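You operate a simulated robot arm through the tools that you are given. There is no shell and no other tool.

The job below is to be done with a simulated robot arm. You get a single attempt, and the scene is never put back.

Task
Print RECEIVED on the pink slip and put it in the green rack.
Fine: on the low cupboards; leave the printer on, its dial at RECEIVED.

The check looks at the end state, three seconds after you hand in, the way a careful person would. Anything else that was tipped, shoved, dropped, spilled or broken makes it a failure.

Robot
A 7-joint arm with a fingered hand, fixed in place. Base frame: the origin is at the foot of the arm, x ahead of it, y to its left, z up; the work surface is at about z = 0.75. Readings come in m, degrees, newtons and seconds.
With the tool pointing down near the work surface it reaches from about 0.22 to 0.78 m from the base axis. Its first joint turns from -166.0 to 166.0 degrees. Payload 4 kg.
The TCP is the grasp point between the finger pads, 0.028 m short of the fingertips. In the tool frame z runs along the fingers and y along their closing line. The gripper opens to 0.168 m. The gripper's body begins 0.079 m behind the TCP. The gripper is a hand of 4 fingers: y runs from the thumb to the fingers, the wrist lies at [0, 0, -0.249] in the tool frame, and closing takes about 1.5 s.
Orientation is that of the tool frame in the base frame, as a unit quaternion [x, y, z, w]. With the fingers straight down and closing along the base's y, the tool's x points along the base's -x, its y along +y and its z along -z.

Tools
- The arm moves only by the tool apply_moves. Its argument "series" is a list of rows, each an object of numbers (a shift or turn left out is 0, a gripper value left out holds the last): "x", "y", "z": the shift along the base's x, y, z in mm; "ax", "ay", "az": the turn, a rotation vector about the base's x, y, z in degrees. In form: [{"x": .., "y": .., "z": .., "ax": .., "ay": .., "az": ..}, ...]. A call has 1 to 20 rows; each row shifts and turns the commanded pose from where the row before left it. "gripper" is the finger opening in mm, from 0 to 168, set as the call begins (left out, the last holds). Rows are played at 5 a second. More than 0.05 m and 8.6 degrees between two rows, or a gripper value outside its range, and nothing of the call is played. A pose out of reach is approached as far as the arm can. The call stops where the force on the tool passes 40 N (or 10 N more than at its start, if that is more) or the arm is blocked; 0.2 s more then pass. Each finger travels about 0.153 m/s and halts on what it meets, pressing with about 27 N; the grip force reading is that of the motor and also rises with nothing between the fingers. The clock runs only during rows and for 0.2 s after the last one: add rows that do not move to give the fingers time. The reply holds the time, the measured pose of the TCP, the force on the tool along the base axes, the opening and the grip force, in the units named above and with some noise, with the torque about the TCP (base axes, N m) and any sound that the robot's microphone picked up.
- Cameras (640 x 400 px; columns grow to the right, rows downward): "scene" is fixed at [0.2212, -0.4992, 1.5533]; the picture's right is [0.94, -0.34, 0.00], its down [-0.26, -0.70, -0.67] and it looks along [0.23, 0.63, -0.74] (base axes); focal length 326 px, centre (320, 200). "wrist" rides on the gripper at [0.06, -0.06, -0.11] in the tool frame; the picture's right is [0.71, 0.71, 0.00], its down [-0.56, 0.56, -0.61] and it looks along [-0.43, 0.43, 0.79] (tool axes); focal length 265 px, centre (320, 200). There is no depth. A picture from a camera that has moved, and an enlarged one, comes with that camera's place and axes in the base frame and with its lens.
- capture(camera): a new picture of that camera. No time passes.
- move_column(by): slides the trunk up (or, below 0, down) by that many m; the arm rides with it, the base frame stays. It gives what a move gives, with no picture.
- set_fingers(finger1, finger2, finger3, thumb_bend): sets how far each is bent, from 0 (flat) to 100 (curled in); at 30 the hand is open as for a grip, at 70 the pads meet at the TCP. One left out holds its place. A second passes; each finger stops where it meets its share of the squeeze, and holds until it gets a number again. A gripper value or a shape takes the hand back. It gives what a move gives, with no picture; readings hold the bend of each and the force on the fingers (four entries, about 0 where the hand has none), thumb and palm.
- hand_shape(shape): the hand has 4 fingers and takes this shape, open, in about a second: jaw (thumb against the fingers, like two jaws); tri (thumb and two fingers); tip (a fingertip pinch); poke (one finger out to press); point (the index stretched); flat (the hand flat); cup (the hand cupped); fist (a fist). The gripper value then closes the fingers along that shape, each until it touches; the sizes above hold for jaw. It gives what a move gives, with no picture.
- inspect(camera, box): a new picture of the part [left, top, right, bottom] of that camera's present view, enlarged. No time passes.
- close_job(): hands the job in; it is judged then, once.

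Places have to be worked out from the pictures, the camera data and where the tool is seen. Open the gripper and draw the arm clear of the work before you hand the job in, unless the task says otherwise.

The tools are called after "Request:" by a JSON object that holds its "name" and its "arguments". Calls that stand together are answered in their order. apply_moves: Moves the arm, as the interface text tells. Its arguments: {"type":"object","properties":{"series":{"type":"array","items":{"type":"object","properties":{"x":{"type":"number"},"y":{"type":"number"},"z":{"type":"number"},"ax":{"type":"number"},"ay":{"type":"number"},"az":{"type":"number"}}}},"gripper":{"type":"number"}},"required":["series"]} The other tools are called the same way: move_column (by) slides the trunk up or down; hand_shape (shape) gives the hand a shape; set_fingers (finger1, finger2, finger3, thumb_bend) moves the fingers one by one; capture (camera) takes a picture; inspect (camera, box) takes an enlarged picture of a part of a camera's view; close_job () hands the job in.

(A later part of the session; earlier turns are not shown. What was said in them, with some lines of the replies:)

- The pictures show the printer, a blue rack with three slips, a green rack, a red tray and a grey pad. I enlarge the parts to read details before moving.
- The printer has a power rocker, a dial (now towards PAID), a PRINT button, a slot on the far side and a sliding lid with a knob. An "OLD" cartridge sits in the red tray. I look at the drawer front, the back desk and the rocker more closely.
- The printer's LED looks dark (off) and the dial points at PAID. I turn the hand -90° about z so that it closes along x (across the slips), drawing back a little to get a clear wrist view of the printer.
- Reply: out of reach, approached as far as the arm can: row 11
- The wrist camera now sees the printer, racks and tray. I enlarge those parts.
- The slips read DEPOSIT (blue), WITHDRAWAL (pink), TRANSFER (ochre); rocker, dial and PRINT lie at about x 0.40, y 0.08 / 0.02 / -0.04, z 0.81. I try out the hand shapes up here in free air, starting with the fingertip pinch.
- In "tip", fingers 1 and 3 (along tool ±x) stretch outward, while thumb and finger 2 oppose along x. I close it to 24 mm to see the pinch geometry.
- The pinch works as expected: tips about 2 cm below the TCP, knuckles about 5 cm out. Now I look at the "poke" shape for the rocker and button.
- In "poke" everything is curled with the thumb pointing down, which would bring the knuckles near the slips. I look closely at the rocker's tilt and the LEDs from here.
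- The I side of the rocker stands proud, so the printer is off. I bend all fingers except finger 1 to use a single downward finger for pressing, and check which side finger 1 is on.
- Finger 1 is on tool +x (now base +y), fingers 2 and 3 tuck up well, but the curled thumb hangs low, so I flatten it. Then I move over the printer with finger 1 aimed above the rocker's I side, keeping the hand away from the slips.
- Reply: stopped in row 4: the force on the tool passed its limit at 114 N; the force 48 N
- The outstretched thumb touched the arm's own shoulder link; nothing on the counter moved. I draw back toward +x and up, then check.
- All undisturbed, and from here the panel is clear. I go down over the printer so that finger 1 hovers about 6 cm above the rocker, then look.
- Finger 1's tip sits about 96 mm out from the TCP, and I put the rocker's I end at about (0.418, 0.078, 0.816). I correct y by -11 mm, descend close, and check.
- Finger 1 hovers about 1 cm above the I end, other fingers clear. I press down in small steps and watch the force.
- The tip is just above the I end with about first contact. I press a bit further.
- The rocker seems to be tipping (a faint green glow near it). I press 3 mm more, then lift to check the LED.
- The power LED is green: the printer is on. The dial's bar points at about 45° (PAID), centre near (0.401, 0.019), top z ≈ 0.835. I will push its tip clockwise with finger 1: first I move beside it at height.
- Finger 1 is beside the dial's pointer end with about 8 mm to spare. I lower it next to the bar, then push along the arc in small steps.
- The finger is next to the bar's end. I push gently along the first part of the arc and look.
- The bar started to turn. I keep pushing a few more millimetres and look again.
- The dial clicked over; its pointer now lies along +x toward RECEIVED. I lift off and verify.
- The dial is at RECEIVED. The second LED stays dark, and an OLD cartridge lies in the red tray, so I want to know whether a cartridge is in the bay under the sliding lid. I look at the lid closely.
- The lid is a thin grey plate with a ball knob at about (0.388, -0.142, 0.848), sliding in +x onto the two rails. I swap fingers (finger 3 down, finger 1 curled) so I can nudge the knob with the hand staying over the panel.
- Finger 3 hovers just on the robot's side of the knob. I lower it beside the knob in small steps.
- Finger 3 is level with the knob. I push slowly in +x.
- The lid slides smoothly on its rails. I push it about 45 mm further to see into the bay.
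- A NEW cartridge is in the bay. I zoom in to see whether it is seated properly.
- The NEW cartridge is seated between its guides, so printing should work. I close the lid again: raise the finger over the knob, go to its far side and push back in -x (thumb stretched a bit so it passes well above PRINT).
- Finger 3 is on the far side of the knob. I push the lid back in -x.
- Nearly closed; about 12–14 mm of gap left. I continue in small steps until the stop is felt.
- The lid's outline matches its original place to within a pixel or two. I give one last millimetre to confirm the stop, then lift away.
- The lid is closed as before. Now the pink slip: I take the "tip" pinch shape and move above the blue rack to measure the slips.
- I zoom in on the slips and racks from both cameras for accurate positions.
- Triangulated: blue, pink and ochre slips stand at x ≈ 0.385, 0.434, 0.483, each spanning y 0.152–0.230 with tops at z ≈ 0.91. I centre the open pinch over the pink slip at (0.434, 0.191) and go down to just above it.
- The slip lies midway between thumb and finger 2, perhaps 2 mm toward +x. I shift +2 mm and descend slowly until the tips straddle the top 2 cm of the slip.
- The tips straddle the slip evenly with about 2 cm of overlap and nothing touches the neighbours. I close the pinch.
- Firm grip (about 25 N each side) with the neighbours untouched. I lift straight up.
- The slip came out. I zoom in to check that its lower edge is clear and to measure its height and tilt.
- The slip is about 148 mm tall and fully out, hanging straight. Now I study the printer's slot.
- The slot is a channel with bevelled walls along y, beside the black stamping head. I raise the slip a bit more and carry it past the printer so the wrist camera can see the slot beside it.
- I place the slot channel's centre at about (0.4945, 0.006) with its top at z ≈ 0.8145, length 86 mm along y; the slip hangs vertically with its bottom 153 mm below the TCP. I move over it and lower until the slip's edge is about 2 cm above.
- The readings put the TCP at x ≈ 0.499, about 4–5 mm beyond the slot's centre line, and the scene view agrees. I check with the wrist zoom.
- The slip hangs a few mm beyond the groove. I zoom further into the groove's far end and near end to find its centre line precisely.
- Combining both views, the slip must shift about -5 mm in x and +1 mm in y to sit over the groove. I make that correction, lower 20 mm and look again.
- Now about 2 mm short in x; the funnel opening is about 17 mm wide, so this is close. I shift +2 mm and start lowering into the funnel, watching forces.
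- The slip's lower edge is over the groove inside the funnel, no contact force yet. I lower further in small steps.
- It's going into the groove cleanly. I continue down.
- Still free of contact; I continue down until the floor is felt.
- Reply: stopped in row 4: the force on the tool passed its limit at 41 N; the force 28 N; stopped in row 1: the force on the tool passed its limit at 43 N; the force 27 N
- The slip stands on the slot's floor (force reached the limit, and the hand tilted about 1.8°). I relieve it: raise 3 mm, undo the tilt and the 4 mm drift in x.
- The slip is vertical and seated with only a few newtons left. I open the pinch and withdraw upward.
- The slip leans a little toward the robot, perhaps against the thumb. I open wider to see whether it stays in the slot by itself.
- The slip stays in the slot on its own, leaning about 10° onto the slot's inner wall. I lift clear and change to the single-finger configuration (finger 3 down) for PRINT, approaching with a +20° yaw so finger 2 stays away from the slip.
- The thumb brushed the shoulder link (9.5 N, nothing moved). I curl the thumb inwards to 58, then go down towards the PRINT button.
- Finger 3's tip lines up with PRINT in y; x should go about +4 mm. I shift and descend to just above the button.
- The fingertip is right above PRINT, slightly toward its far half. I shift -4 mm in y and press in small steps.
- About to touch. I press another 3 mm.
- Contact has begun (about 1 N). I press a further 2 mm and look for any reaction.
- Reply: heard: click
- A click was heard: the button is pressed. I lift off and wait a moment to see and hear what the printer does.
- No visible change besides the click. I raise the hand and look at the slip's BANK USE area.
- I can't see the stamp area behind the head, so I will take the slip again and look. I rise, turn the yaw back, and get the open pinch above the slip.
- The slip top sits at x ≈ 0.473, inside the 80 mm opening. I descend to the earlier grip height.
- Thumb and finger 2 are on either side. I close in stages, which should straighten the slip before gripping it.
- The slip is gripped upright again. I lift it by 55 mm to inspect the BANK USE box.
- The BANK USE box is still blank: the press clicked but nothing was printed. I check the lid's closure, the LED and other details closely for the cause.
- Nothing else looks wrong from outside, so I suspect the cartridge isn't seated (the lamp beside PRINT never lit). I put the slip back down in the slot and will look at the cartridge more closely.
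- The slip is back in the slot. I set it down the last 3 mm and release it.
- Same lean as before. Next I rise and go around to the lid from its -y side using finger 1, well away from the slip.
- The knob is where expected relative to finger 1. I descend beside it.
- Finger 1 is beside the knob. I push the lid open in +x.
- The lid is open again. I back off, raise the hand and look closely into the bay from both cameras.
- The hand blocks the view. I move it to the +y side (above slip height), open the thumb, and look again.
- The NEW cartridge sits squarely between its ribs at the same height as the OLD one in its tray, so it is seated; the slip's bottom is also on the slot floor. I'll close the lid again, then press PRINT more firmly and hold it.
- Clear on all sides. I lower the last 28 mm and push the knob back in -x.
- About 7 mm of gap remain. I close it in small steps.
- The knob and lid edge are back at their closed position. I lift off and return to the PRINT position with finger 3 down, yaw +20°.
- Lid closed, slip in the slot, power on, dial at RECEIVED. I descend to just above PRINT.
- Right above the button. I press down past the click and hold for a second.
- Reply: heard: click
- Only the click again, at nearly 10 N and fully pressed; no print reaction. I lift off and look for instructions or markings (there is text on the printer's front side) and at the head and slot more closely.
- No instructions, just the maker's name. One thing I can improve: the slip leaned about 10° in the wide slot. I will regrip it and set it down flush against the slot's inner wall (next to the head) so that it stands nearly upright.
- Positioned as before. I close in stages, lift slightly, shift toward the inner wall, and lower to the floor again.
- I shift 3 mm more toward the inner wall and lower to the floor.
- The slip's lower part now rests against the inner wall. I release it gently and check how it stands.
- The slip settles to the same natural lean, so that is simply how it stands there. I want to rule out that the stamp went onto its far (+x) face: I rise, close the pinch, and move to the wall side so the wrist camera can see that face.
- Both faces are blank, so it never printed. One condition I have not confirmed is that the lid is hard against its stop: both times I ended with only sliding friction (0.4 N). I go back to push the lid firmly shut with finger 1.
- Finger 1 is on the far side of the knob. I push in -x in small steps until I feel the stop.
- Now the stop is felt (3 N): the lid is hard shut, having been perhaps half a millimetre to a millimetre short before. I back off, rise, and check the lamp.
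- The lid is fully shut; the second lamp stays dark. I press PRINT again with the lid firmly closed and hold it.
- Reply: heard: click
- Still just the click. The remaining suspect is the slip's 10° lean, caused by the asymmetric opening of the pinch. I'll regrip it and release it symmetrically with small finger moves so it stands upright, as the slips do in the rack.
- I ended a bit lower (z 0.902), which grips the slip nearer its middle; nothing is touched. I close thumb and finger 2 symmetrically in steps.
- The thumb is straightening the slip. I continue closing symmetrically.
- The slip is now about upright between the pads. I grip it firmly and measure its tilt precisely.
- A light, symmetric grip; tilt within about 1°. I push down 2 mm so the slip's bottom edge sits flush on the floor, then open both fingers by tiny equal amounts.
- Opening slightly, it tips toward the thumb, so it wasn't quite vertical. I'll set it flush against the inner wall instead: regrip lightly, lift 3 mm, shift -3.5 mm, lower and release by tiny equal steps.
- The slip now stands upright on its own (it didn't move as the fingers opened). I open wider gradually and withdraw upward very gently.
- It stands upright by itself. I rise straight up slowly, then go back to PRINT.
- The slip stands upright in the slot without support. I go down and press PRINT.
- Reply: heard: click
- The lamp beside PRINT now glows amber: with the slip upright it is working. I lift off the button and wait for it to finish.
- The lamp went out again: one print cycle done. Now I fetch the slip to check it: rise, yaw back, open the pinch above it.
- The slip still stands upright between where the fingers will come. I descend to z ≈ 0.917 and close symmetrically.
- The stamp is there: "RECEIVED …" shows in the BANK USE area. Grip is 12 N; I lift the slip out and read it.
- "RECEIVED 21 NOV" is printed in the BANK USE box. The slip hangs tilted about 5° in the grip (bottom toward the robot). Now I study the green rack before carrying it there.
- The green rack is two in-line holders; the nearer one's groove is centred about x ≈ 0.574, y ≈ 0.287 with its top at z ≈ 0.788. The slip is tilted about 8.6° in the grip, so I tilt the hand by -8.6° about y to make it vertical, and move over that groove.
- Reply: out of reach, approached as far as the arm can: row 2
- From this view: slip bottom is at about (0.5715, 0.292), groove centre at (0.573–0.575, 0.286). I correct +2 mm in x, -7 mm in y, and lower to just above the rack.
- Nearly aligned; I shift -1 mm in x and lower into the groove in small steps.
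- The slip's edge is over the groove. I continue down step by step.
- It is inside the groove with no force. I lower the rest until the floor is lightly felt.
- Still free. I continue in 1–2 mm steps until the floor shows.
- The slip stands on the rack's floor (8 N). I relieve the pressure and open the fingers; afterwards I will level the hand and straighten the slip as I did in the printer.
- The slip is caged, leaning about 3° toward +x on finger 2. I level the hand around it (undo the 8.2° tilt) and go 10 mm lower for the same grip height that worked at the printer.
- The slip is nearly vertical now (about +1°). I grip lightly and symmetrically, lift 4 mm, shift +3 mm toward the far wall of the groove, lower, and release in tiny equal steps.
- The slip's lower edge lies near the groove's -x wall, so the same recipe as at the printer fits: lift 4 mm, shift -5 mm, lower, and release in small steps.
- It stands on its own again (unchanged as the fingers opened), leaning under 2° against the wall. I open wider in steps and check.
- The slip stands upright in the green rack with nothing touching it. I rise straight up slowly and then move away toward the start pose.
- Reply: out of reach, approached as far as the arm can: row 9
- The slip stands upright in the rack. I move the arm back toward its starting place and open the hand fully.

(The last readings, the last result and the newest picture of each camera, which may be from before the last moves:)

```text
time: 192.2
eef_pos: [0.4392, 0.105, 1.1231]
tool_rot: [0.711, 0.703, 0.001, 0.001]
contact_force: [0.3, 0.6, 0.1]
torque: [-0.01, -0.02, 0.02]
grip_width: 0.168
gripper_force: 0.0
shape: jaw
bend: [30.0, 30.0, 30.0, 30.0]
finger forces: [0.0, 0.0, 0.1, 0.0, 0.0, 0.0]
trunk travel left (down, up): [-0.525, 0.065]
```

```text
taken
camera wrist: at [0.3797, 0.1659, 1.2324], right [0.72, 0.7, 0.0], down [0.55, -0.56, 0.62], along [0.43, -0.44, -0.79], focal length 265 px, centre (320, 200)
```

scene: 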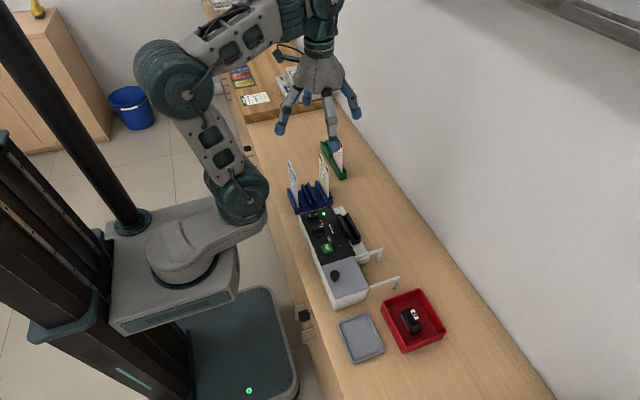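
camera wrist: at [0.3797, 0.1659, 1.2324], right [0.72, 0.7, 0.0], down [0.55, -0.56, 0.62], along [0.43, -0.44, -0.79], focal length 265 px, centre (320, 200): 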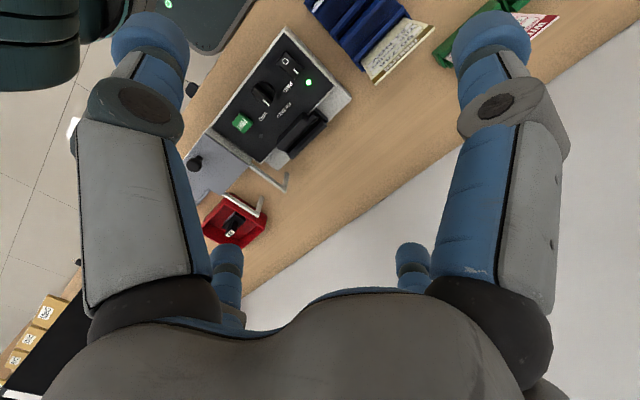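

I make a last check of the printer, lid, dial, racks and trays.

Request:
{"name": "inspect", "arguments": {"camera": "scene", "box": [290, 190, 420, 320]}}

Request:
{"name": "inspect", "arguments": {"camera": "scene", "box": [280, 135, 360, 215]}}

Request:
{"name": "inspect", "arguments": {"camera": "scene", "box": [320, 280, 460, 370]}}

Request:
{"name": "inspect", "arguments": {"camera": "wrist", "box": [300, 0, 460, 100]}}

```text
3.08 times, centred on (355, 255) of scene
camera zoom: at [0.2212, -0.4992, 1.5533], right [0.94, -0.34, 0.0], down [-0.26, -0.7, -0.67], along [0.23, 0.63, -0.74], focal length 1002 px, centre (212, 31)
```

zoom: 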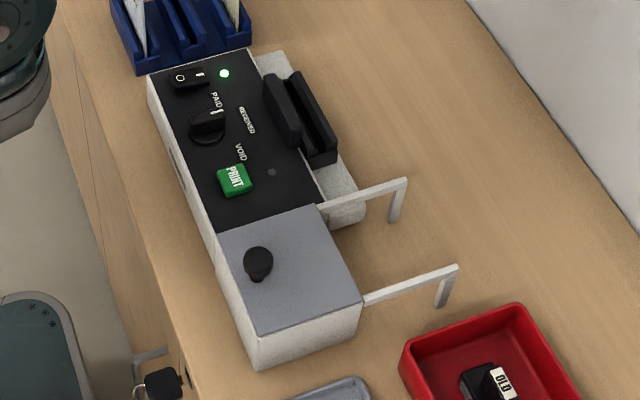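

```text
5.00 times, centred on (320, 175) of scene
camera zoom: at [0.2212, -0.4992, 1.5533], right [0.94, -0.34, 0.0], down [-0.26, -0.7, -0.67], along [0.23, 0.63, -0.74], focal length 1628 px, centre (320, 325)
```

zoom: 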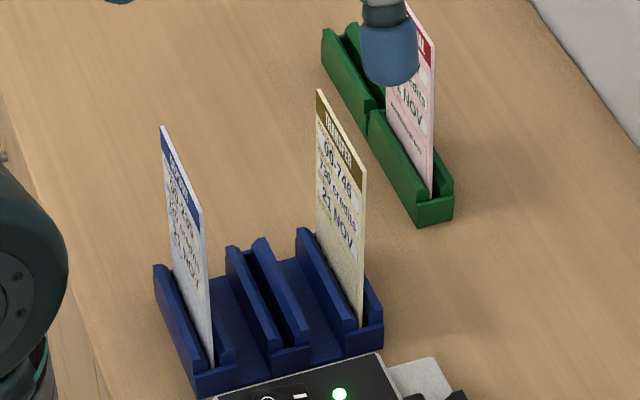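

```text
4.44 times, centred on (390, 325) of scene
camera zoom: at [0.2212, -0.4992, 1.5533], right [0.94, -0.34, 0.0], down [-0.26, -0.7, -0.67], along [0.23, 0.63, -0.74], focal length 1447 px, centre (9, -356)
```

zoom: 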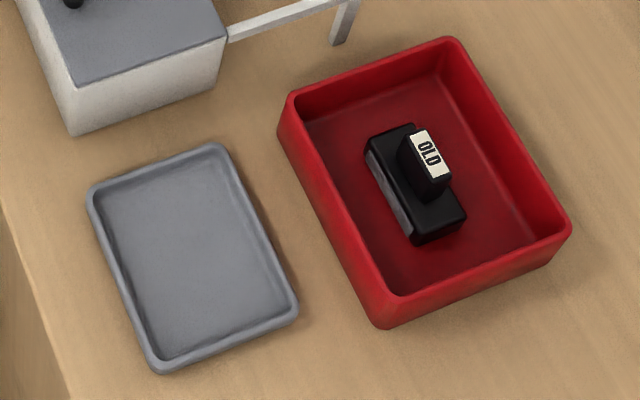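

```text
4.00 times, centred on (380, 50) of wrist
camera zoom: at [0.3797, 0.1659, 1.2324], right [0.72, 0.7, 0.0], down [0.55, -0.56, 0.62], along [0.43, -0.44, -0.79], focal length 1062 px, centre (80, 800)
```

zoom: 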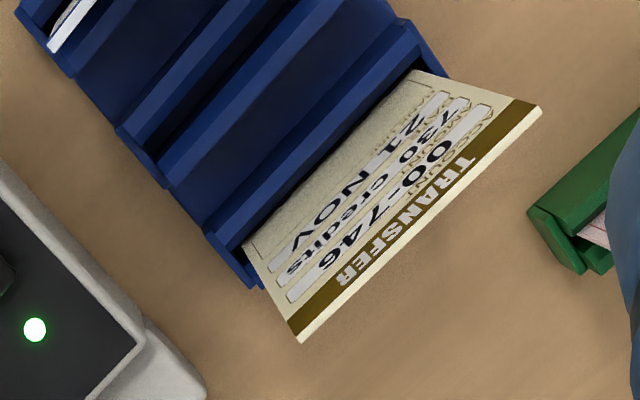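

All is in order: the printer is on with the dial at RECEIVED and the lid shut. The pink slip, stamped "RECEIVED 21 NOV", stands in the green rack, and the other slips and trays are where they were. The hand is open and clear, so I hand the job in.

Request:
{"name": "close_job", "arguments": {}}

```text
The job is handed in.
```

The pink slip now reads "RECEIVED 21 NOV" in its BANK USE box and stands nearly upright, leaning under 2°, in the near half of the green rack. The printer is on with its dial at RECEIVED.

- **Printing:** The first three presses of PRINT did nothing. The slip was leaning about 10° in the slot and the printer would not take it. Once it stood almost upright, one press stamped it.
- **Lid and cartridge:** I slid the printer's lid open twice to check the cartridge. A NEW one was already in place, so I left it there. The lid is pushed back against its stop.
- **Contacts along the way:** The thumb hit the arm's own shoulder link hard once, with 114 N read at the tool, and brushed it lightly twice more. Setting the slip down in the slot also reached the 40 N force limit twice. Nothing on the counter moved because of either.

In the last pictures the other two slips, the red tray with the OLD cartridge and the grey tray looked undisturbed. The hand was open and clear when I handed in.
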